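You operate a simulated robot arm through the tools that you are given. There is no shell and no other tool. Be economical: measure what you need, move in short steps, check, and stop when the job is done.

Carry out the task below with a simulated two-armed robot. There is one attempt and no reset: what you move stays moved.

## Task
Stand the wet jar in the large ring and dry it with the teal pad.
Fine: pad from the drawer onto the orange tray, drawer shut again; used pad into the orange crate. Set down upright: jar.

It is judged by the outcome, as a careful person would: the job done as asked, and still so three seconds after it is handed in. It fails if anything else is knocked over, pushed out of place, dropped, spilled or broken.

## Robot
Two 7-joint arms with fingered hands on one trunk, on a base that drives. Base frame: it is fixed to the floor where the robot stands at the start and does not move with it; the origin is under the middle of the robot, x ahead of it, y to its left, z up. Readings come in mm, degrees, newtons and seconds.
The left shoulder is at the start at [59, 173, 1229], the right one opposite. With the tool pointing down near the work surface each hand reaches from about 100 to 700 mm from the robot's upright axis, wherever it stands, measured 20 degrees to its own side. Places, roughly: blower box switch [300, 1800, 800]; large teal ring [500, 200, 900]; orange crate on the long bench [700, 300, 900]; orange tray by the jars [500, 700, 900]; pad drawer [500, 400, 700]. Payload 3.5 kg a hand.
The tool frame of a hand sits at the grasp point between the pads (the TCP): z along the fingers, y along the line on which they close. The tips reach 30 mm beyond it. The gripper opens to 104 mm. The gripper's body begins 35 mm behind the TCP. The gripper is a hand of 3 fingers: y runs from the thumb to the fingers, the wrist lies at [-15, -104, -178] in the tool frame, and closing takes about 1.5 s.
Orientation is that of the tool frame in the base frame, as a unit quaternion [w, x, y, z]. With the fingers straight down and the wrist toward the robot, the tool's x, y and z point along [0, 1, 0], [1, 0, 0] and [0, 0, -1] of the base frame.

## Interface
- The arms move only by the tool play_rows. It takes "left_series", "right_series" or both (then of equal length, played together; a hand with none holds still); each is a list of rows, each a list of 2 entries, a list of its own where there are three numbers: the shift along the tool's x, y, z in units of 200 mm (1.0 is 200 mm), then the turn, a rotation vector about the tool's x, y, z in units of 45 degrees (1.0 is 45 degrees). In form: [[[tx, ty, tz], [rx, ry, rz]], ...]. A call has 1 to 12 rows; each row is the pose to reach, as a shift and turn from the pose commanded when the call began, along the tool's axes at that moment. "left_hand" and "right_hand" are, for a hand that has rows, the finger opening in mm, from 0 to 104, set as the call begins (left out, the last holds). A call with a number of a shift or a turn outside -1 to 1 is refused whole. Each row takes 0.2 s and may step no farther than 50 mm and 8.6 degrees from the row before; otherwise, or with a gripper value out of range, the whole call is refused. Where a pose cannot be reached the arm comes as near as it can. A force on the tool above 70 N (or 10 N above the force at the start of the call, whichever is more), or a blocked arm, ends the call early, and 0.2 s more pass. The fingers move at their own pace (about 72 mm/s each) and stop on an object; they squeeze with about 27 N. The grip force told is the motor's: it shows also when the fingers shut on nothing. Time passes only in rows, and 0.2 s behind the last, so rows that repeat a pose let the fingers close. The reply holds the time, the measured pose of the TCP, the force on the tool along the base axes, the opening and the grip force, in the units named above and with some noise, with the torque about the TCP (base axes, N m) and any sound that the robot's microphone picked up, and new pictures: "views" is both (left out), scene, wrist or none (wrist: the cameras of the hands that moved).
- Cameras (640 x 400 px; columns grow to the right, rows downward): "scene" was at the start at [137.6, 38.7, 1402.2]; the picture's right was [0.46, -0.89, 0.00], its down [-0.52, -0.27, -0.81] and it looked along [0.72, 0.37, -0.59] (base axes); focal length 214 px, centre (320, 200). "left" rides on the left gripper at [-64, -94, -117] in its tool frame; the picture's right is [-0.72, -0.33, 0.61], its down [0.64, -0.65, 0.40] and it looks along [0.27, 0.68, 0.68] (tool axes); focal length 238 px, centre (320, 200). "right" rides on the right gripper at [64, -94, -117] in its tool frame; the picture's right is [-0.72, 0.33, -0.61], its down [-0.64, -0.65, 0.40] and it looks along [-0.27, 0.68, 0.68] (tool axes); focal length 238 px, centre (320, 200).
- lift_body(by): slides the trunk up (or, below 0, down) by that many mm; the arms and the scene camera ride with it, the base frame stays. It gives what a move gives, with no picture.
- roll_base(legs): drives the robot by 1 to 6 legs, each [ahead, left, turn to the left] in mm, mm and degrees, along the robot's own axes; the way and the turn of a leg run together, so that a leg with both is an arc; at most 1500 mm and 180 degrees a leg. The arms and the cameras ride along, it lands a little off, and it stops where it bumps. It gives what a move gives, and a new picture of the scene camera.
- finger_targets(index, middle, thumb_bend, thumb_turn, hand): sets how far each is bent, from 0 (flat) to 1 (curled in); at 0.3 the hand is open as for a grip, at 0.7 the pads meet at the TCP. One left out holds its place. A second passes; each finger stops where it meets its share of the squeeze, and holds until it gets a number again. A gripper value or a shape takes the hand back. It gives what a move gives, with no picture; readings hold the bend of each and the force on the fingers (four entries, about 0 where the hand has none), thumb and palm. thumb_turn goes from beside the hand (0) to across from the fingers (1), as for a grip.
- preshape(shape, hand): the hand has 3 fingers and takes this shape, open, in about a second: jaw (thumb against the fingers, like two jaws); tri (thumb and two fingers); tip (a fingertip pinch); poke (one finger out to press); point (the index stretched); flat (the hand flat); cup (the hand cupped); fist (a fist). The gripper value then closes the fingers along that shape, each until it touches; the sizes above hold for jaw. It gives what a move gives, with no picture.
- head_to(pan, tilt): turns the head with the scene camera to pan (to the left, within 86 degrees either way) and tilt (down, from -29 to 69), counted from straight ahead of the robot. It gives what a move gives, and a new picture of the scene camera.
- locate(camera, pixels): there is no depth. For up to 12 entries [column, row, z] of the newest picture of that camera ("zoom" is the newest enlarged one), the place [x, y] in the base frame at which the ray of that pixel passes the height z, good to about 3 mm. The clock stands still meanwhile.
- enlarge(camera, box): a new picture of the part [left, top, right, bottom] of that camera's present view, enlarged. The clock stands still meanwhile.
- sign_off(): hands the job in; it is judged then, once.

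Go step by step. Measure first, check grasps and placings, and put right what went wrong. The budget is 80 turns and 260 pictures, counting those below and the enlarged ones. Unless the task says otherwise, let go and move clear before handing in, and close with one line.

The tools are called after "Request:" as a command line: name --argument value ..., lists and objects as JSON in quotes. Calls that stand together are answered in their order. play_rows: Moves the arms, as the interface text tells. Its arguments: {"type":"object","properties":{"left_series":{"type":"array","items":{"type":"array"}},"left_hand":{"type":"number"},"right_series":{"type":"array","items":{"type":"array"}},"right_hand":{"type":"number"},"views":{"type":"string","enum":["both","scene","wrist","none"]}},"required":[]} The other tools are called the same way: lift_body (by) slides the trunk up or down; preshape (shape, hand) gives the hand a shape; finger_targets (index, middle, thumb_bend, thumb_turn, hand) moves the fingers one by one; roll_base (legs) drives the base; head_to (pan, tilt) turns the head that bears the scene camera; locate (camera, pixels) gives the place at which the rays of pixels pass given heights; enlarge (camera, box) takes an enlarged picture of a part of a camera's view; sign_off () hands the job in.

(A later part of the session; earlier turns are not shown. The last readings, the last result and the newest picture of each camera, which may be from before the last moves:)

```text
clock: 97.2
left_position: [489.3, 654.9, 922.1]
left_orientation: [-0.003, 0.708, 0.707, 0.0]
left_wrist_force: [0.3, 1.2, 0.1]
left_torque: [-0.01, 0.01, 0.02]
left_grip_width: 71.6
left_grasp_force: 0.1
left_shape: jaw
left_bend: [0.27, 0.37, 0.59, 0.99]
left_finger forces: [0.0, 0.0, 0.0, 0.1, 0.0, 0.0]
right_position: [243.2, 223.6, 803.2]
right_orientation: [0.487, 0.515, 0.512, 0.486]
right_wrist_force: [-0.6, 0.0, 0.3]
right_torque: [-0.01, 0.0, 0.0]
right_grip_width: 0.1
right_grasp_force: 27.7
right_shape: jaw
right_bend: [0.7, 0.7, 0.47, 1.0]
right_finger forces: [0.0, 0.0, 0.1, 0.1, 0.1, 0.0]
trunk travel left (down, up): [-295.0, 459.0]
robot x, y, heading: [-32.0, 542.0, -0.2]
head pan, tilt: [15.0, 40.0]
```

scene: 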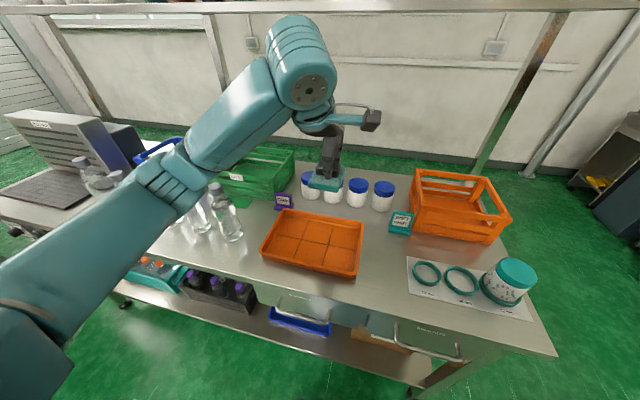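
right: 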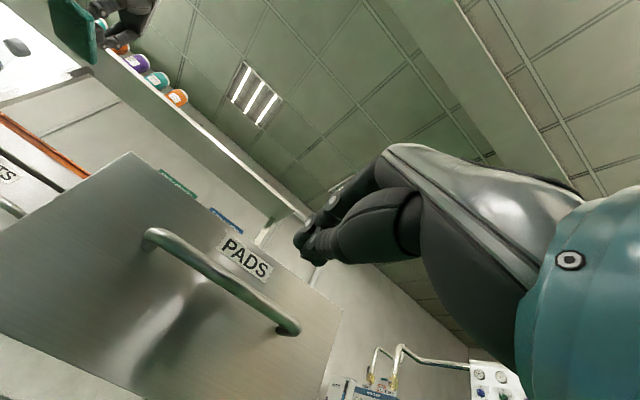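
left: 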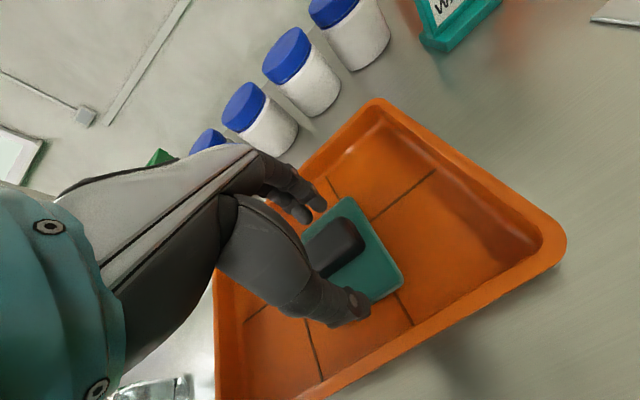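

The pad lies on the tray. I'll regrip, lift, and drive 200 mm right toward the jar.

Request:
play_rows --left_series '[[[0, 0, 0.01], [0, 0, 0]], [[0, 0, 0.01], [0, 0, 0]], [[0, 0, 0.01], [0, 0, 0]], [[0, 0, 0.01], [0, 0, 0]], [[0, 0, 0.01], [0, 0, 0]], [[0, 0, 0.01], [0, 0, 0]], [[0, 0, -0.1], [0, 0, 0]], [[0, 0, -0.25], [0, 0, 0]], [[0, 0, -0.4], [0, 0, 0]], [[0, 0, -0.55], [0, 0, 0]], [[0, 0, -0.7], [0, 0, 0]], [[0, 0, -0.7], [0, 0, 0]]]' --left_hand 5 --views "wrist"

Request:
roll_base --legs '[[0, -200, 0]]'

```text
clock: 99.8
left_position: [487.8, 656.1, 1061.6]
left_orientation: [-0.002, 0.709, 0.706, 0.0]
left_wrist_force: [0.2, -0.1, -0.4]
left_torque: [0.01, 0.02, 0.01]
left_grip_width: 23.7
left_grasp_force: 27.5
left_shape: jaw
left_bend: [0.73, 0.57, 0.74, 1.0]
left_finger forces: [16.0, 8.6, 0.0, 0.1, 24.5, 0.1]
right_position: [243.6, 224.1, 802.2]
right_orientation: [0.488, 0.515, 0.511, 0.485]
right_wrist_force: [-0.2, -0.8, 0.3]
right_torque: [0.04, 0.02, 0.02]
right_grip_width: 0.1
right_grasp_force: 26.8
right_shape: jaw
right_bend: [0.7, 0.7, 0.47, 1.0]
right_finger forces: [0.1, 0.0, 0.0, 0.0, 0.0, 0.1]
trunk travel left (down, up): [-295.0, 459.0]
robot x, y, heading: [-32.6, 543.0, -0.6]
head pan, tilt: [15.0, 40.0]
```

left: 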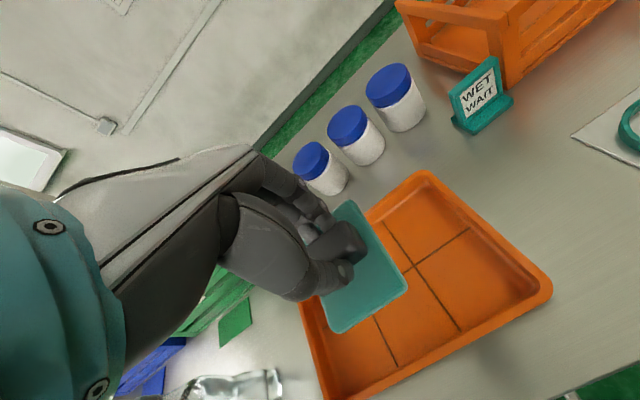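

```text
clock: 101.4
left_position: [486.9, 457.9, 1060.9]
left_orientation: [-0.004, 0.71, 0.705, 0.0]
left_wrist_force: [-0.8, -1.1, -0.8]
left_torque: [0.0, -0.01, -0.02]
left_grip_width: 23.6
left_grasp_force: 26.6
left_shape: jaw
left_bend: [0.73, 0.57, 0.74, 1.0]
left_finger forces: [16.0, 8.6, 0.1, 0.1, 24.5, 0.1]
right_position: [239.7, 27.0, 801.9]
right_orientation: [0.49, 0.517, 0.509, 0.484]
right_wrist_force: [0.2, -0.2, 0.0]
right_torque: [0.01, 0.02, -0.01]
right_grip_width: 0.0
right_grasp_force: 26.9
right_shape: jaw
right_bend: [0.7, 0.7, 0.47, 1.0]
right_finger forces: [0.0, 0.0, 0.1, 0.0, 0.0, 0.1]
trunk travel left (down, up): [-295.0, 459.0]
robot x, y, heading: [-34.9, 347.5, -0.7]
head pan, tilt: [15.0, 40.0]
```

scene: 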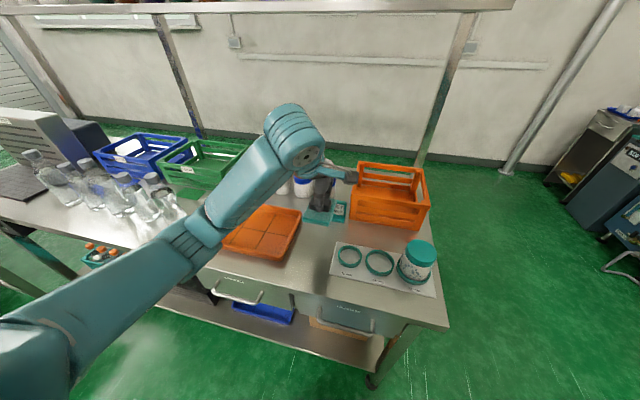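

Pad regripped and held. Now I'll turn the hand −90° about tool y so the pad faces −y, toward the jar's left side.

Request:
play_rows --left_series '[[[0, 0, 0], [0, -0.18, 0]], [[0, 0, 0], [0, -0.36, 0]], [[0, 0, 0], [0, -0.54, 0]], [[0, 0, 0], [0, -0.72, 0]], [[0, 0, 0], [0, -0.9, 0]], [[0, 0, 0], [0, -1.0, 0]]]' --views "none"

Request:
play_rows --left_series '[[[0, 0, 0], [0, -0.18, 0]], [[0, 0, 0], [0, -0.36, 0]], [[0, 0, 0], [0, -0.54, 0]], [[0, 0, 0], [0, -0.72, 0]], [[0, 0, 0], [0, -0.9, 0]], [[0, 0, 0], [0, -1.0, 0]], [[0, 0, 0], [0, -1.0, 0]]]'

Request:
enlarge --camera "scene" --box '[270, 120, 470, 310]'

```text
clock: 102.8
left_position: [487.3, 459.5, 1061.8]
left_orientation: [0.268, 0.655, 0.652, -0.272]
left_wrist_force: [0.4, -0.2, -0.9]
left_torque: [-0.01, 0.0, 0.0]
left_grip_width: 23.7
left_grasp_force: 27.0
left_shape: jaw
left_bend: [0.73, 0.57, 0.74, 1.0]
left_finger forces: [15.9, 8.6, 0.0, 0.0, 24.6, 0.0]
right_position: [241.5, 28.5, 803.2]
right_orientation: [0.489, 0.516, 0.51, 0.484]
right_wrist_force: [-0.3, 0.4, -0.2]
right_torque: [-0.01, 0.05, 0.03]
right_grip_width: 0.0
right_grasp_force: 27.4
right_shape: jaw
right_bend: [0.7, 0.7, 0.47, 1.0]
right_finger forces: [0.0, 0.0, 0.0, 0.0, 0.0, 0.0]
trunk travel left (down, up): [-295.0, 459.0]
robot x, y, heading: [-33.6, 349.8, -0.6]
head pan, tilt: [15.0, 40.0]
```

```text
clock: 104.4
left_position: [487.1, 459.9, 1061.4]
left_orientation: [-0.497, -0.501, -0.5, 0.502]
left_wrist_force: [0.0, 0.0, -0.8]
left_torque: [0.01, 0.01, -0.02]
left_grip_width: 23.9
left_grasp_force: 26.9
left_shape: jaw
left_bend: [0.73, 0.57, 0.74, 1.0]
left_finger forces: [16.0, 8.8, 0.0, 0.1, 24.8, 0.1]
right_position: [239.5, 28.2, 803.6]
right_orientation: [0.489, 0.516, 0.509, 0.484]
right_wrist_force: [-0.4, -0.1, 0.5]
right_torque: [-0.04, 0.05, -0.01]
right_grip_width: 0.0
right_grasp_force: 26.9
right_shape: jaw
right_bend: [0.7, 0.7, 0.47, 1.0]
right_finger forces: [0.0, 0.0, 0.0, 0.0, 0.1, 0.0]
trunk travel left (down, up): [-295.0, 459.0]
robot x, y, heading: [-31.1, 349.2, -0.7]
head pan, tilt: [15.0, 40.0]
```

scene: 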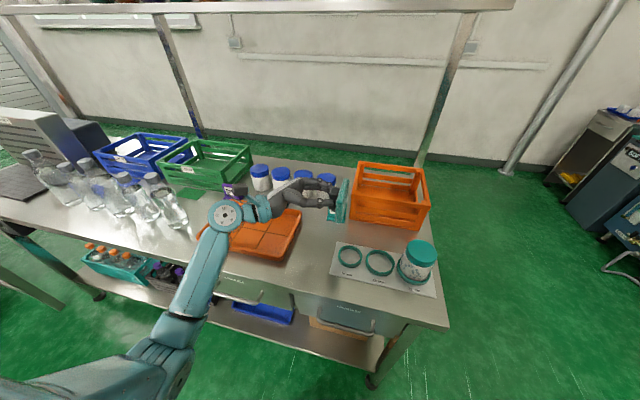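
left: 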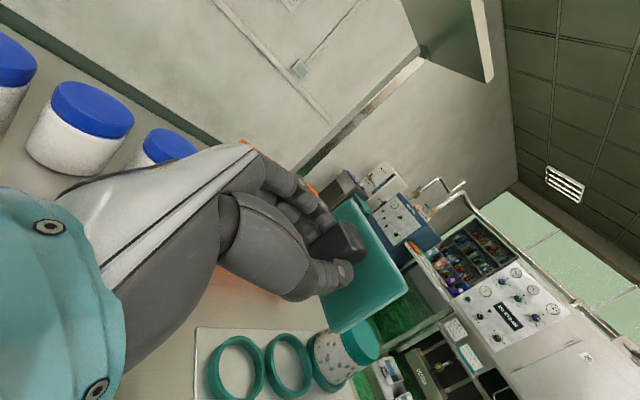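

```text
2.11 times, centred on (370, 215) of scene
```

zoom: 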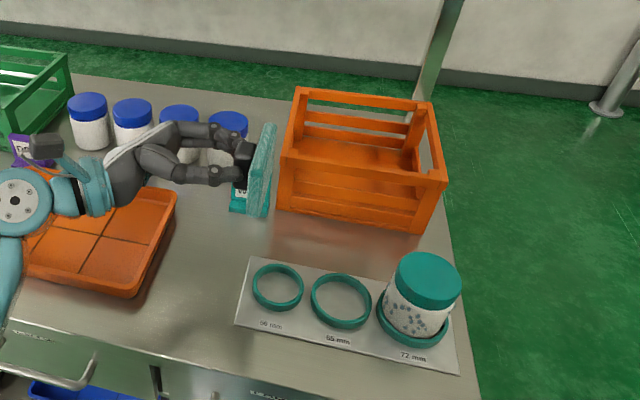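

The pad now faces the jar side-on. I'll raise the trunk 200 mm to keep the elbow high, then bring the hand down by arm to the left of the jar at about (478,330,945).

Request:
lift_body --by 200

Request:
play_rows --left_series '[[[0.2, 0, 0], [0, 0, 0]], [[0.4, 0, 0], [0, 0, 0]], [[0.6, 0, 0], [0, 0, 0]], [[0.8, 0, 0], [0, 0, 0]], [[1.0, -0.04, 0], [0, 0, 0]], [[1.0, -0.04, 0], [0, 0, 0]]]' --views "none"

Request:
play_rows --left_series '[[[0.15, 0, 0.1], [0, 0, 0]], [[0.3, 0, 0.2], [0, 0, 0]], [[0.45, 0, 0.35], [0, 0, 0]], [[0.58, 0, 0.5], [0, 0, 0]], [[0.58, 0, 0.6], [0, 0, 0]], [[0.58, 0, 0.6], [0, 0, 0]]]'

Request:
enlarge --camera "scene" --box '[270, 160, 470, 320]'

```text
clock: 106.6
left_position: [488.2, 458.0, 1260.6]
left_orientation: [0.496, 0.502, 0.5, -0.502]
left_wrist_force: [0.2, -0.2, -0.7]
left_torque: [0.05, 0.02, 0.01]
left_grip_width: 23.7
left_grasp_force: 26.9
left_shape: jaw
left_bend: [0.73, 0.57, 0.74, 1.0]
left_finger forces: [15.9, 8.8, 0.0, 0.0, 24.7, 0.2]
right_position: [240.0, 28.8, 1002.6]
right_orientation: [0.489, 0.517, 0.51, 0.483]
right_wrist_force: [0.5, -0.2, -0.5]
right_torque: [-0.02, -0.02, -0.01]
right_grip_width: 0.1
right_grasp_force: 27.0
right_shape: jaw
right_bend: [0.7, 0.7, 0.47, 1.0]
right_finger forces: [0.1, 0.0, 0.0, 0.0, 0.1, 0.0]
trunk travel left (down, up): [-495.0, 259.0]
robot x, y, heading: [-34.4, 348.9, -0.9]
head pan, tilt: [15.0, 40.0]
```

```text
clock: 108.0
left_position: [480.3, 459.4, 1062.3]
left_orientation: [0.496, 0.502, 0.5, -0.502]
left_wrist_force: [0.4, 0.0, -0.1]
left_torque: [0.03, 0.0, -0.02]
left_grip_width: 23.5
left_grasp_force: 27.1
left_shape: jaw
left_bend: [0.73, 0.57, 0.74, 1.0]
left_finger forces: [15.7, 8.9, 0.0, 0.0, 24.5, 0.1]
right_position: [240.7, 27.6, 1001.9]
right_orientation: [0.488, 0.516, 0.511, 0.484]
right_wrist_force: [-0.3, -0.5, 0.4]
right_torque: [0.01, 0.01, 0.01]
right_grip_width: 0.0
right_grasp_force: 26.9
right_shape: jaw
right_bend: [0.7, 0.7, 0.47, 1.0]
right_finger forces: [0.0, 0.1, 0.0, 0.0, 0.0, 0.0]
trunk travel left (down, up): [-495.0, 259.0]
robot x, y, heading: [-33.5, 349.9, -0.5]
head pan, tilt: [15.0, 40.0]
```

```text
clock: 109.4
left_position: [468.5, 345.3, 970.6]
left_orientation: [0.497, 0.502, 0.499, -0.501]
left_wrist_force: [0.2, 0.7, 0.2]
left_torque: [0.03, 0.0, -0.02]
left_grip_width: 23.8
left_grasp_force: 27.2
left_shape: jaw
left_bend: [0.73, 0.57, 0.74, 1.0]
left_finger forces: [15.7, 8.7, 0.0, 0.0, 24.6, 0.0]
left hand out of reach, approached as far as the arm can: row 3, 4, 5, 6
right_position: [240.2, 27.5, 1002.6]
right_orientation: [0.489, 0.516, 0.51, 0.485]
right_wrist_force: [-0.2, -0.4, 0.1]
right_torque: [-0.04, 0.04, 0.01]
right_grip_width: 0.0
right_grasp_force: 27.2
right_shape: jaw
right_bend: [0.7, 0.7, 0.47, 1.0]
right_finger forces: [0.0, 0.1, 0.1, 0.0, 0.1, 0.1]
trunk travel left (down, up): [-495.0, 259.0]
robot x, y, heading: [-32.1, 351.8, -0.5]
head pan, tilt: [15.0, 40.0]
```

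scene: 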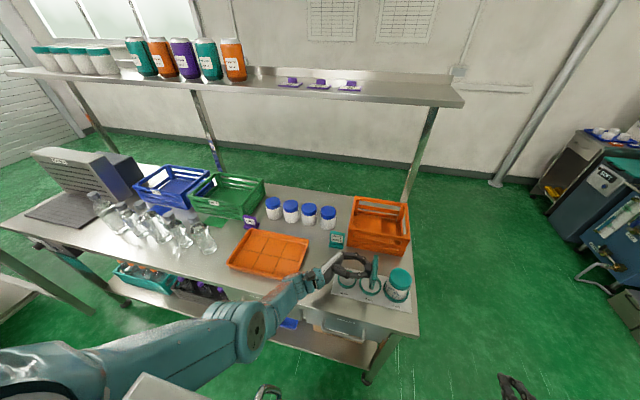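
left: 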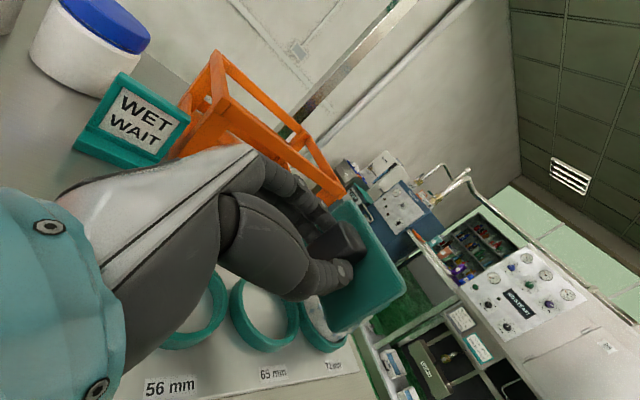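

```text
2.50 times, centred on (370, 240) of scene
```

zoom: 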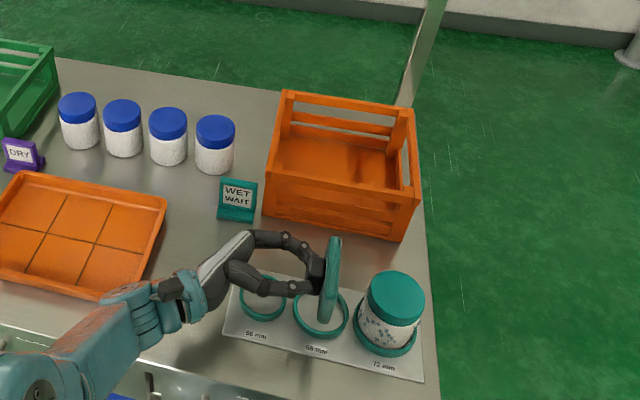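

Reach ran out with the trunk high. I'll lower the trunk 40 mm (hand to z≈931), then approach the jar in small steps, watching the force.

Request:
lift_body --by -40

Request:
play_rows --left_series '[[[0, 0.02, 0.05], [0, 0, 0]], [[0, 0.04, 0.1], [0, 0, 0]], [[0, 0.04, 0.15], [0, 0, 0]], [[0, 0.04, 0.2], [0, 0, 0]], [[0, 0.04, 0.2], [0, 0, 0]]]'

Request:
enlarge --camera "scene" --box '[330, 230, 430, 310]'

```text
clock: 110.2
left_position: [469.2, 345.8, 931.3]
left_orientation: [0.497, 0.501, 0.501, -0.501]
left_wrist_force: [0.0, 0.5, -0.2]
left_torque: [0.03, -0.01, 0.01]
left_grip_width: 23.7
left_grasp_force: 26.7
left_shape: jaw
left_bend: [0.73, 0.57, 0.74, 1.0]
left_finger forces: [15.8, 8.7, 0.0, 0.0, 24.4, 0.0]
right_position: [239.0, 28.1, 963.0]
right_orientation: [0.489, 0.516, 0.509, 0.484]
right_wrist_force: [0.6, 0.1, 0.0]
right_torque: [0.02, 0.01, 0.02]
right_grip_width: 0.0
right_grasp_force: 27.4
right_shape: jaw
right_bend: [0.7, 0.7, 0.47, 1.0]
right_finger forces: [0.1, 0.0, 0.0, 0.1, 0.0, 0.1]
trunk travel left (down, up): [-455.0, 299.0]
robot x, y, heading: [-36.0, 350.6, -0.7]
head pan, tilt: [15.0, 40.0]
```

```text
clock: 111.4
left_position: [475.0, 304.8, 938.7]
left_orientation: [0.496, 0.502, 0.5, -0.501]
left_wrist_force: [-0.8, 0.1, -0.6]
left_torque: [0.02, 0.0, 0.0]
left_grip_width: 23.6
left_grasp_force: 27.2
left_shape: jaw
left_bend: [0.73, 0.57, 0.74, 1.0]
left_finger forces: [15.8, 8.6, 0.1, 0.1, 24.4, 0.1]
left hand out of reach, approached as far as the arm can: row 2, 3, 4, 5
right_position: [239.8, 28.0, 962.3]
right_orientation: [0.489, 0.516, 0.51, 0.484]
right_wrist_force: [1.2, 0.3, 1.1]
right_torque: [0.02, -0.03, 0.01]
right_grip_width: 0.0
right_grasp_force: 27.0
right_shape: jaw
right_bend: [0.7, 0.7, 0.47, 1.0]
right_finger forces: [0.0, 0.2, 0.1, 0.0, 0.0, 0.1]
trunk travel left (down, up): [-455.0, 299.0]
robot x, y, heading: [-35.0, 352.4, -0.7]
head pan, tilt: [15.0, 40.0]
```

scene: 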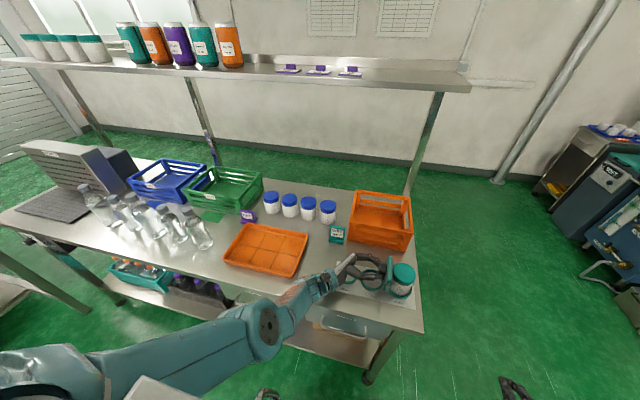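
left: 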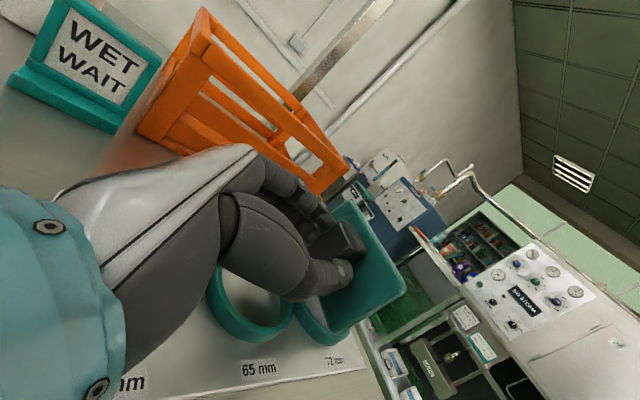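

```text
5.00 times, centred on (380, 270) of scene
```

zoom: 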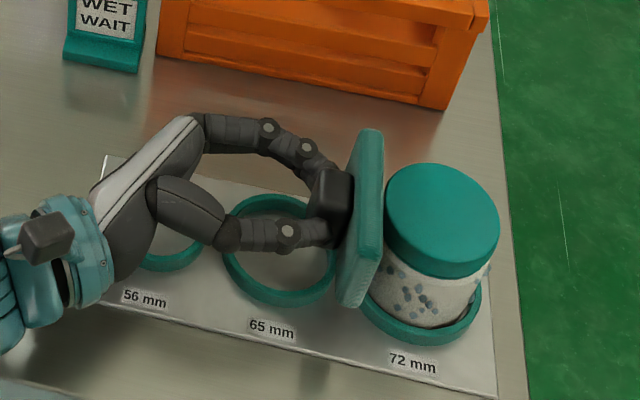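

The pad is about 10 mm from the jar, but the arm is at its limit. I'll retreat 100 mm, drive the base 120 mm right, and then approach with the arm.

Request:
play_rows --left_series '[[[0, 0, -0.2], [0, 0, 0]], [[0, 0, -0.4], [0, 0, 0]], [[0, 0, -0.55], [0, 0, 0]], [[0, 0, -0.7], [0, 0, 0]]]' --views "none"

Request:
roll_base --legs '[[0, -120, 0]]'

Request:
enlarge --camera "scene" --box '[300, 220, 420, 310]'

```text
clock: 112.4
left_position: [476.3, 443.9, 940.5]
left_orientation: [0.496, 0.502, 0.5, -0.502]
left_wrist_force: [-0.1, 0.4, -0.7]
left_torque: [0.03, 0.0, -0.03]
left_grip_width: 23.5
left_grasp_force: 26.9
left_shape: jaw
left_bend: [0.73, 0.57, 0.74, 1.0]
left_finger forces: [15.8, 8.6, 0.1, 0.1, 24.4, 0.1]
right_position: [239.4, 27.9, 963.3]
right_orientation: [0.489, 0.516, 0.51, 0.485]
right_wrist_force: [0.0, 0.0, 0.5]
right_torque: [0.02, 0.0, 0.02]
right_grip_width: 0.0
right_grasp_force: 26.8
right_shape: jaw
right_bend: [0.7, 0.7, 0.47, 1.0]
right_finger forces: [0.0, 0.0, 0.1, 0.1, 0.1, 0.0]
trunk travel left (down, up): [-455.0, 299.0]
robot x, y, heading: [-37.1, 348.8, -0.7]
head pan, tilt: [15.0, 40.0]
```

```text
clock: 113.6
left_position: [474.0, 324.5, 940.9]
left_orientation: [0.496, 0.502, 0.501, -0.501]
left_wrist_force: [1.2, 0.1, -0.5]
left_torque: [-0.01, 0.02, -0.03]
left_grip_width: 23.8
left_grasp_force: 26.9
left_shape: jaw
left_bend: [0.73, 0.57, 0.74, 1.0]
left_finger forces: [15.8, 8.7, 0.1, 0.1, 24.4, 0.0]
right_position: [238.7, -90.3, 961.5]
right_orientation: [0.489, 0.516, 0.509, 0.485]
right_wrist_force: [0.2, -0.1, -1.0]
right_torque: [-0.01, -0.03, 0.0]
right_grip_width: 0.0
right_grasp_force: 27.5
right_shape: jaw
right_bend: [0.7, 0.7, 0.47, 1.0]
right_finger forces: [0.1, 0.0, 0.0, 0.1, 0.1, 0.0]
trunk travel left (down, up): [-455.0, 299.0]
robot x, y, heading: [-33.8, 234.1, -0.8]
head pan, tilt: [15.0, 40.0]
```

scene: 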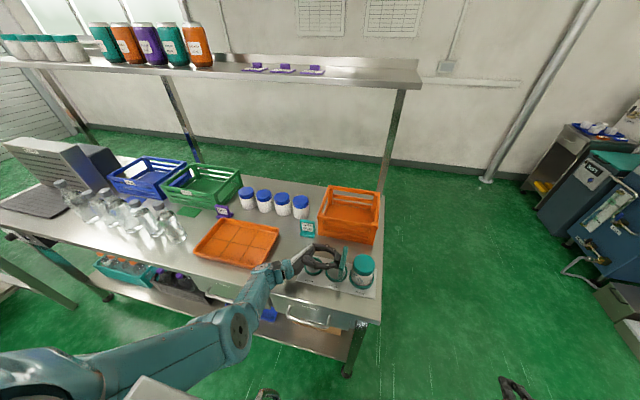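

```text
4.44 times, centred on (360, 265) of scene
```

zoom: 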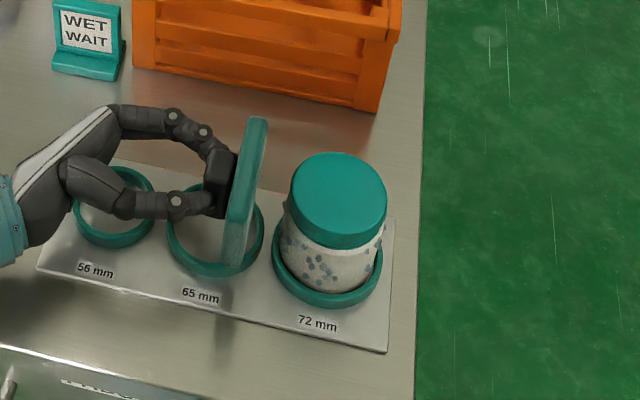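

There is room again. I'll lower 9 mm, shift 8 mm toward me and close in to y≈296.

Request:
play_rows --left_series '[[[0.045, -0.04, 0.04], [0, 0, 0]], [[0.045, -0.04, 0.09], [0, 0, 0]], [[0.045, -0.04, 0.12], [0, 0, 0]], [[0.045, -0.04, 0.14], [0, 0, 0]], [[0.045, -0.04, 0.15], [0, 0, 0]], [[0.045, -0.04, 0.15], [0, 0, 0]]]' --views "none"

Request:
enlarge --camera "scene" --box '[320, 225, 400, 305]'

```text
clock: 115.0
left_position: [467.1, 297.8, 931.9]
left_orientation: [0.497, 0.502, 0.5, -0.501]
left_wrist_force: [-1.2, 8.3, 3.1]
left_torque: [-0.06, -0.03, 0.12]
left_grip_width: 24.0
left_grasp_force: 27.1
left_shape: jaw
left_bend: [0.74, 0.57, 0.74, 1.0]
left_finger forces: [16.7, 9.9, 0.0, 0.0, 27.8, 0.0]
right_position: [236.3, -88.5, 962.7]
right_orientation: [0.489, 0.516, 0.51, 0.484]
right_wrist_force: [-0.3, -0.3, 0.5]
right_torque: [-0.02, 0.03, -0.01]
right_grip_width: 0.2
right_grasp_force: 26.6
right_shape: jaw
right_bend: [0.7, 0.7, 0.47, 1.0]
right_finger forces: [0.0, 0.0, 0.0, 0.1, 0.0, 0.0]
trunk travel left (down, up): [-455.0, 299.0]
robot x, y, heading: [-36.4, 231.0, -0.8]
head pan, tilt: [15.0, 40.0]
```

```text
5.00 times, centred on (360, 265) of scene
```

zoom: 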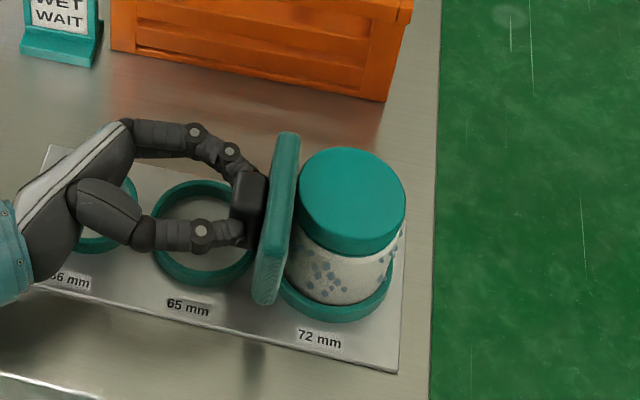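

Contact is made at 8 N. I'll wipe back and forth along x with the pad and see how the droplets change.

Request:
play_rows --left_series '[[[0, 0.06, 0], [0, 0, 0]], [[0, 0.12, 0], [0, 0, 0]], [[0, 0.06, 0], [0, 0, 0]], [[0, 0, 0], [0, 0, 0]], [[0, -0.06, 0], [0, 0, 0]], [[0, -0.12, 0], [0, 0, 0]], [[0, -0.06, 0], [0, 0, 0]], [[-0.05, 0, 0], [0, 0, 0]], [[-0.05, 0.1, 0], [0, 0, 0]], [[-0.05, 0, 0], [0, 0, 0]], [[0, -0.1, 0], [0, 0, 0]], [[0, 0, 0], [0, 0, 0]]]' --views "none"

Request:
enlarge --camera "scene" --box '[320, 225, 400, 305]'

```text
clock: 117.6
left_position: [465.8, 295.3, 931.6]
left_orientation: [-0.496, -0.501, -0.5, 0.502]
left_wrist_force: [-1.2, 3.3, -0.1]
left_torque: [0.01, 0.03, 0.01]
left_grip_width: 24.1
left_grasp_force: 26.9
left_shape: jaw
left_bend: [0.74, 0.57, 0.74, 1.0]
left_finger forces: [16.5, 9.6, 0.0, 0.0, 26.7, 0.0]
left hand out of reach, approached as far as the arm can: row 2
right_position: [238.5, -89.5, 963.0]
right_orientation: [0.489, 0.517, 0.51, 0.483]
right_wrist_force: [0.1, -0.2, 0.0]
right_torque: [0.01, 0.0, 0.04]
right_grip_width: 0.1
right_grasp_force: 26.5
right_shape: jaw
right_bend: [0.7, 0.7, 0.47, 1.0]
right_finger forces: [0.1, 0.0, 0.0, 0.0, 0.0, 0.0]
trunk travel left (down, up): [-455.0, 299.0]
robot x, y, heading: [-34.2, 229.4, -0.7]
head pan, tilt: [15.0, 40.0]
```

```text
5.00 times, centred on (360, 265) of scene
```

zoom: 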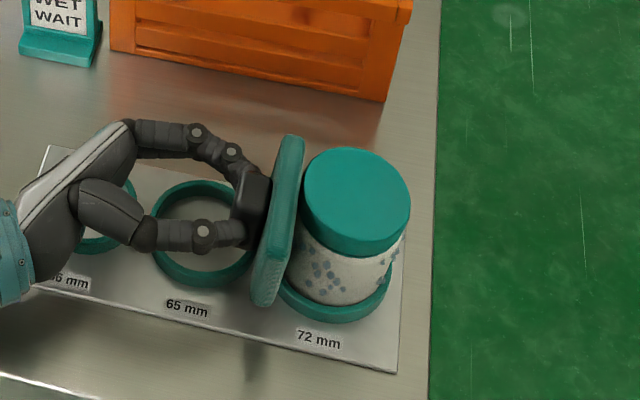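

The front-facing droplets at zoom (320,270) remain, since the pad only reached the left side. I'll sweep the pad around the jar on an arc to the front-left (45°), press lightly and wipe.

Request:
play_rows --left_series '[[[0, -0.0125, -0.02], [-0.1667, 0, 0]], [[0, -0.069, -0.0085], [-0.333, 0, 0]], [[0, -0.1235, 0.01], [-0.5, 0, 0]], [[0, -0.175, 0.0355], [-0.667, 0, 0]], [[0, -0.223, 0.0675], [-0.833, 0, 0]], [[0, -0.266, 0.105], [-1.0, 0, 0]], [[0, -0.25, 0.121], [-1.0, 0, 0]], [[0, -0.2075, 0.0785], [-1.0, 0, 0]], [[0, -0.2925, 0.1635], [-1.0, 0, 0]], [[0, -0.2075, 0.0785], [-1.0, 0, 0]], [[0, -0.25, 0.121], [-1.0, 0, 0]], [[0, -0.25, 0.121], [-1.0, 0, 0]]]' --views "none"

Request:
enlarge --camera "scene" --box '[320, 225, 400, 305]'

```text
clock: 118.5
left_position: [525.4, 385.0, 1002.2]
left_orientation: [0.61, 0.468, 0.568, -0.292]
left_wrist_force: [0.0, 0.0, -0.1]
left_torque: [0.03, 0.0, 0.0]
left_grip_width: 24.0
left_grasp_force: 27.5
left_shape: jaw
left_bend: [0.74, 0.57, 0.74, 1.0]
left_finger forces: [16.6, 8.9, 0.0, 0.1, 25.6, 0.1]
right_position: [238.7, -90.3, 962.5]
right_orientation: [0.49, 0.517, 0.508, 0.484]
right_wrist_force: [0.3, -0.4, -0.7]
right_torque: [0.0, 0.0, -0.01]
right_grip_width: 0.1
right_grasp_force: 27.7
right_shape: jaw
right_bend: [0.7, 0.7, 0.47, 1.0]
right_finger forces: [0.1, 0.0, 0.0, 0.1, 0.0, 0.0]
trunk travel left (down, up): [-455.0, 299.0]
robot x, y, heading: [-36.8, 230.1, -0.7]
head pan, tilt: [15.0, 40.0]
stopped in row 4 (left hand): the arm was blocked; the commanded pose is now the measured one
```

```text
5.00 times, centred on (360, 265) of scene
5 turns are left
```

zoom: 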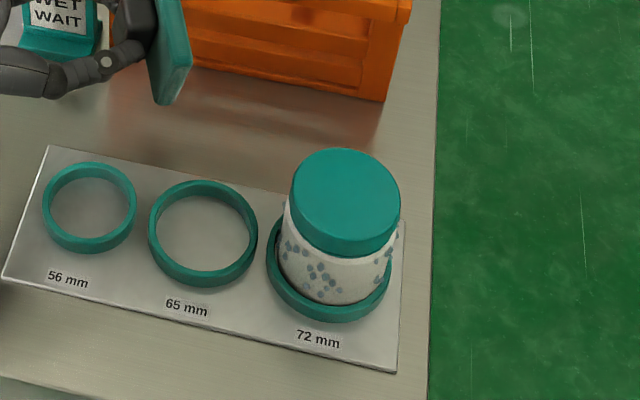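

The arm flipped away from the jar (pad still held, jar upright). Turns are short, so I'll back the base 150 mm to make room, level the pad, and come in at the jar's front-left with ~20 mm stand-off.

Request:
roll_base --legs '[[-150, 0, 0]]'

Request:
play_rows --left_series '[[[0.05, 0, 0.08], [0, 0, -0.08]], [[0.1, 0.005, 0.17], [0, 0, -0.16]], [[0.16, 0.01, 0.26], [0, 0, -0.24]], [[0.22, 0.015, 0.35], [0, 0, -0.309]], [[0.27, 0.02, 0.44], [0, 0, -0.309]], [[0.297, 0.02, 0.5], [0, 0, -0.309]], [[0.297, 0.02, 0.5], [0, 0, -0.309]]]' --views "scene"

Request:
enlarge --camera "scene" --box '[300, 180, 420, 290]'

```text
clock: 119.8
left_position: [376.5, 385.6, 1002.0]
left_orientation: [0.61, 0.469, 0.568, -0.292]
left_wrist_force: [-1.3, 0.5, -0.6]
left_torque: [-0.02, 0.03, 0.01]
left_grip_width: 24.1
left_grasp_force: 27.0
left_shape: jaw
left_bend: [0.74, 0.57, 0.74, 1.0]
left_finger forces: [16.5, 8.9, 0.0, 0.1, 25.6, 0.1]
right_position: [89.7, -87.6, 962.7]
right_orientation: [0.49, 0.517, 0.509, 0.484]
right_wrist_force: [0.0, 0.5, 0.0]
right_torque: [-0.02, -0.01, 0.01]
right_grip_width: 0.3
right_grasp_force: 26.9
right_shape: jaw
right_bend: [0.7, 0.7, 0.47, 1.0]
right_finger forces: [0.1, 0.0, 0.1, 0.1, 0.0, 0.1]
trunk travel left (down, up): [-455.0, 299.0]
robot x, y, heading: [-180.9, 233.4, -1.1]
head pan, tilt: [15.0, 40.0]
```

scene: 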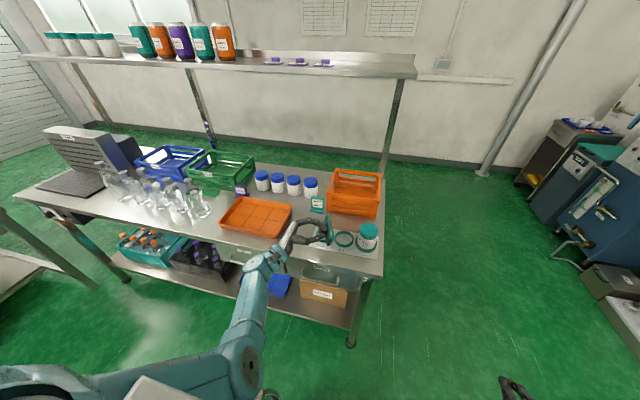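

```text
clock: 121.4
left_position: [429.1, 318.4, 943.4]
left_orientation: [0.57, 0.396, 0.621, -0.363]
left_wrist_force: [-0.2, 0.0, 0.1]
left_torque: [0.01, 0.01, 0.01]
left_grip_width: 24.0
left_grasp_force: 27.0
left_shape: jaw
left_bend: [0.74, 0.57, 0.74, 1.0]
left_finger forces: [16.2, 8.8, 0.0, 0.1, 24.9, 0.0]
left hand out of reach, approached as far as the arm can: row 6, 7
right_position: [90.4, -87.3, 963.3]
right_orientation: [0.49, 0.517, 0.509, 0.483]
right_wrist_force: [0.0, 0.4, 0.5]
right_torque: [-0.02, 0.03, 0.01]
right_grip_width: 0.3
right_grasp_force: 27.0
right_shape: jaw
right_bend: [0.7, 0.7, 0.47, 1.0]
right_finger forces: [0.0, 0.0, 0.1, 0.1, 0.0, 0.0]
trunk travel left (down, up): [-455.0, 299.0]
robot x, y, heading: [-182.6, 234.0, -0.7]
head pan, tilt: [15.0, 40.0]
```

scene: 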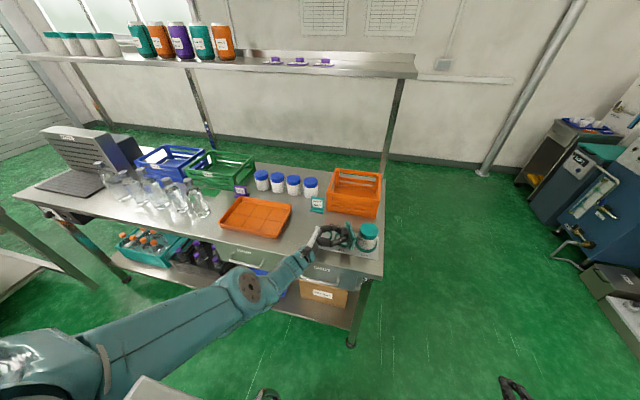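

```text
3.64 times, centred on (360, 235) of scene
4 turns are left
```

zoom: 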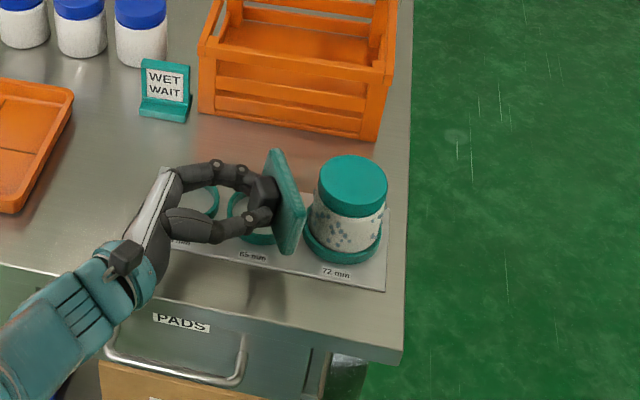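

The pad faces the jar's front-left squarely with ~30 mm gap. I'll press and rub with small base moves along the pad's plane at two heights. Then I'll back off, raise, turn the hand downward and drive toward the crate.

Request:
roll_base --legs '[[0, -34, 0], [22, 10, 0], [-45, -21, 0], [45, 21, 0], [-45, -21, 0], [23, 11, 0]]'

Request:
lift_body --by -14

Request:
roll_base --legs '[[22, 10, 0], [-45, -21, 0], [45, 21, 0], [-22, -10, 0], [0, 100, 0]]'

Request:
enlarge --camera "scene" --box '[320, 190, 420, 280]'

Request:
lift_body --by 190

Request:
play_rows --left_series '[[[0, 0, 0], [0, 0.18, 0]], [[0, 0, 0], [0, 0.36, 0]], [[0, 0, 0], [0, 0.54, 0]], [[0, 0, 0], [0, 0.72, 0]], [[0, 0, 0], [0, 0.9, 0]], [[0, 0, 0], [0, 1.0, 0]]]' --views "none"

Request:
play_rows --left_series '[[[0, 0, 0], [0, 0.18, 0]], [[0, 0, 0], [0, 0.36, 0]], [[0, 0, 0], [0, 0.54, 0]], [[0, 0, 0], [0, 0.72, 0]], [[0, 0, 0], [0, 0.89, 0]], [[0, 0, 0], [0, 0.89, 0]]]' --views "none"

Request:
roll_base --legs '[[198, -100, 0]]'

Request:
enlarge --camera "scene" --box '[280, 160, 480, 320]'

```text
clock: 124.7
left_position: [429.4, 282.5, 942.0]
left_orientation: [0.57, 0.396, 0.62, -0.365]
left_wrist_force: [0.1, 1.5, 0.5]
left_torque: [-0.01, -0.02, 0.0]
left_grip_width: 24.0
left_grasp_force: 27.6
left_shape: jaw
left_bend: [0.74, 0.57, 0.74, 1.0]
left_finger forces: [16.4, 8.8, 0.0, 0.1, 25.6, 0.0]
right_position: [90.8, -123.2, 962.3]
right_orientation: [0.49, 0.518, 0.509, 0.482]
right_wrist_force: [0.2, 0.4, 0.5]
right_torque: [0.0, 0.01, 0.01]
right_grip_width: 0.0
right_grasp_force: 26.5
right_shape: jaw
right_bend: [0.7, 0.7, 0.47, 1.0]
right_finger forces: [0.1, 0.0, 0.0, 0.0, 0.0, 0.1]
trunk travel left (down, up): [-455.0, 299.0]
robot x, y, heading: [-183.2, 199.7, -0.8]
head pan, tilt: [15.0, 40.0]
```

scene: 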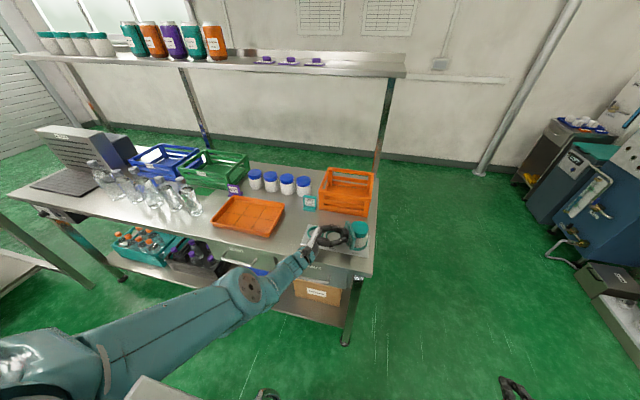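

```text
clock: 125.3
left_position: [429.2, 282.6, 927.4]
left_orientation: [0.569, 0.398, 0.621, -0.364]
left_wrist_force: [0.0, 0.6, -0.3]
left_torque: [0.01, 0.03, 0.03]
left_grip_width: 23.7
left_grasp_force: 26.9
left_shape: jaw
left_bend: [0.74, 0.57, 0.74, 1.0]
left_finger forces: [16.6, 8.6, 0.0, 0.0, 25.3, 0.0]
right_position: [89.0, -123.4, 949.7]
right_orientation: [0.49, 0.517, 0.509, 0.484]
right_wrist_force: [0.3, 0.5, 0.6]
right_torque: [0.0, -0.01, -0.01]
right_grip_width: 0.0
right_grasp_force: 27.3
right_shape: jaw
right_bend: [0.7, 0.7, 0.47, 1.0]
right_finger forces: [0.0, 0.0, 0.0, 0.0, 0.0, 0.0]
trunk travel left (down, up): [-441.0, 313.0]
robot x, y, heading: [-185.9, 199.4, -0.5]
head pan, tilt: [15.0, 40.0]
```

```text
clock: 128.3
left_position: [431.5, 381.5, 928.0]
left_orientation: [0.57, 0.396, 0.62, -0.365]
left_wrist_force: [0.0, 0.8, -1.9]
left_torque: [0.02, 0.02, -0.02]
left_grip_width: 24.2
left_grasp_force: 27.3
left_shape: jaw
left_bend: [0.74, 0.57, 0.74, 1.0]
left_finger forces: [16.5, 8.9, 0.0, 0.1, 25.4, 0.0]
right_position: [91.6, -23.9, 949.2]
right_orientation: [0.49, 0.517, 0.509, 0.483]
right_wrist_force: [-0.6, 0.0, -0.6]
right_torque: [0.0, 0.05, 0.02]
right_grip_width: 0.0
right_grasp_force: 27.2
right_shape: jaw
right_bend: [0.7, 0.7, 0.47, 1.0]
right_finger forces: [0.0, 0.1, 0.1, 0.1, 0.0, 0.0]
trunk travel left (down, up): [-441.0, 313.0]
robot x, y, heading: [-183.9, 299.0, -1.2]
head pan, tilt: [15.0, 40.0]
```

scene: 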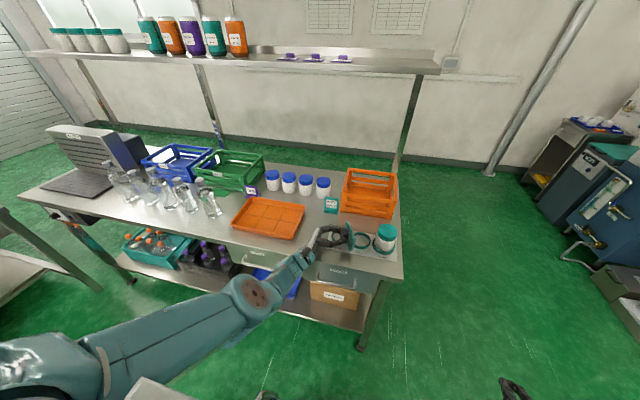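

```text
4.44 times, centred on (370, 235) of scene
```

zoom: 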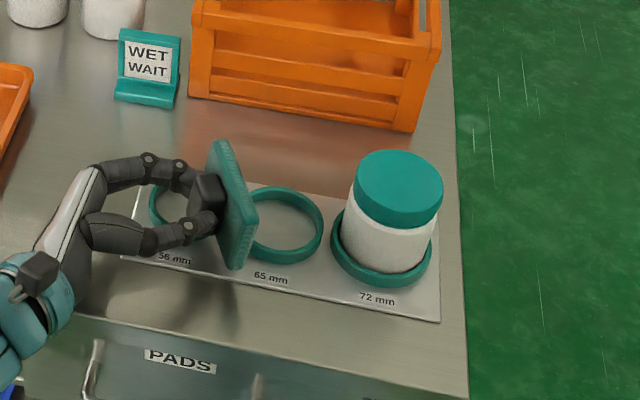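

```text
clock: 130.4
left_position: [433.3, 380.7, 1138.0]
left_orientation: [0.58, 0.402, 0.612, -0.358]
left_wrist_force: [-0.5, 0.2, -0.3]
left_torque: [0.06, 0.02, 0.02]
left_grip_width: 24.0
left_grasp_force: 26.9
left_shape: jaw
left_bend: [0.74, 0.57, 0.74, 1.0]
left_finger forces: [16.4, 8.9, 0.1, 0.0, 25.4, 0.0]
right_position: [92.5, -23.7, 1138.4]
right_orientation: [0.49, 0.518, 0.509, 0.483]
right_wrist_force: [0.7, 0.2, -0.1]
right_torque: [0.0, 0.0, 0.0]
right_grip_width: 0.0
right_grasp_force: 26.9
right_shape: jaw
right_bend: [0.7, 0.7, 0.47, 1.0]
right_finger forces: [0.1, 0.0, 0.1, 0.0, 0.0, 0.0]
trunk travel left (down, up): [-631.0, 123.0]
robot x, y, heading: [-180.2, 298.4, -0.9]
head pan, tilt: [15.0, 40.0]
```

```text
clock: 132.0
left_position: [454.4, 450.4, 1151.5]
left_orientation: [0.301, 0.5, 0.802, -0.125]
left_wrist_force: [0.1, 0.2, -0.1]
left_torque: [0.01, 0.05, 0.03]
left_grip_width: 23.7
left_grasp_force: 27.1
left_shape: jaw
left_bend: [0.74, 0.57, 0.74, 1.0]
left_finger forces: [16.4, 8.8, 0.1, 0.1, 25.3, 0.1]
right_position: [91.6, -24.5, 1138.2]
right_orientation: [0.489, 0.517, 0.51, 0.484]
right_wrist_force: [0.4, -0.2, -0.5]
right_torque: [0.0, -0.01, 0.02]
right_grip_width: 0.0
right_grasp_force: 26.8
right_shape: jaw
right_bend: [0.7, 0.7, 0.47, 1.0]
right_finger forces: [0.1, 0.0, 0.0, 0.0, 0.0, 0.0]
trunk travel left (down, up): [-631.0, 123.0]
robot x, y, heading: [-181.8, 302.5, -0.9]
head pan, tilt: [15.0, 40.0]
stopped in row 6 (left hand): the arm was blocked; the commanded pose is now the measured one
```

```text
clock: 133.4
left_position: [452.5, 444.6, 1151.0]
left_orientation: [0.008, 0.514, 0.856, 0.051]
left_wrist_force: [0.5, -0.2, 0.4]
left_torque: [-0.02, 0.02, 0.01]
left_grip_width: 24.1
left_grasp_force: 26.6
left_shape: jaw
left_bend: [0.74, 0.57, 0.74, 1.0]
left_finger forces: [16.6, 8.7, 0.0, 0.0, 25.3, 0.0]
right_position: [90.8, -25.0, 1139.4]
right_orientation: [0.49, 0.518, 0.509, 0.482]
right_wrist_force: [0.2, 0.7, 0.2]
right_torque: [0.01, -0.01, 0.01]
right_grip_width: 0.0
right_grasp_force: 27.0
right_shape: jaw
right_bend: [0.7, 0.7, 0.47, 1.0]
right_finger forces: [0.0, 0.0, 0.0, 0.1, 0.1, 0.1]
trunk travel left (down, up): [-631.0, 123.0]
robot x, y, heading: [-183.5, 296.2, -1.1]
head pan, tilt: [15.0, 40.0]
```

```text
clock: 135.1
left_position: [644.7, 345.4, 1150.6]
left_orientation: [0.009, 0.515, 0.856, 0.05]
left_wrist_force: [-0.7, 0.0, -0.2]
left_torque: [0.02, -0.01, -0.01]
left_grip_width: 23.8
left_grasp_force: 26.7
left_shape: jaw
left_bend: [0.74, 0.57, 0.74, 1.0]
left_finger forces: [16.5, 8.8, 0.0, 0.0, 25.3, 0.1]
right_position: [284.2, -124.2, 1139.3]
right_orientation: [0.489, 0.517, 0.51, 0.484]
right_wrist_force: [-0.7, -0.3, 0.2]
right_torque: [0.01, 0.01, -0.01]
right_grip_width: 0.0
right_grasp_force: 26.5
right_shape: jaw
right_bend: [0.7, 0.7, 0.47, 1.0]
right_finger forces: [0.0, 0.1, 0.0, 0.1, 0.1, 0.1]
trunk travel left (down, up): [-631.0, 123.0]
robot x, y, heading: [10.5, 200.9, -0.8]
head pan, tilt: [15.0, 40.0]
```

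scene: 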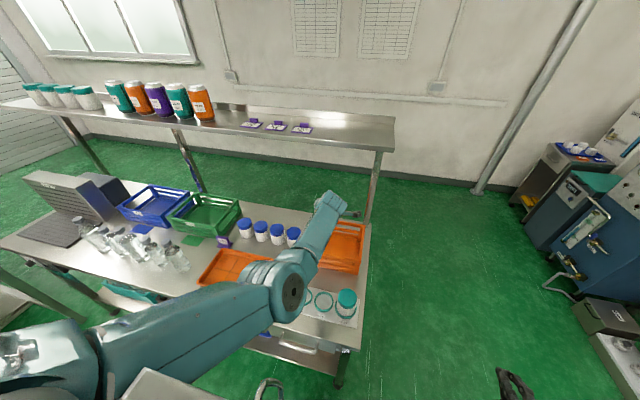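

```text
2.50 times, centred on (380, 240) of scene
3 turns are left
```

zoom: 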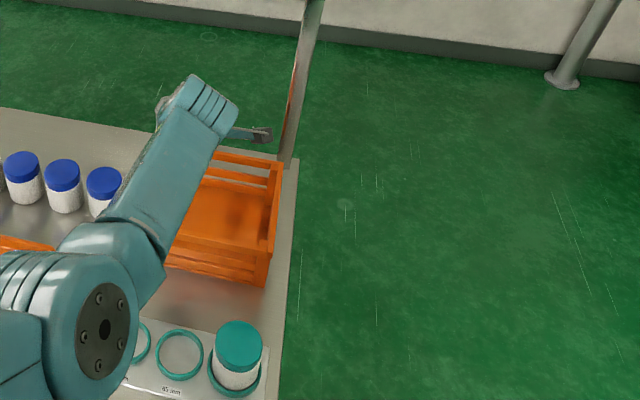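

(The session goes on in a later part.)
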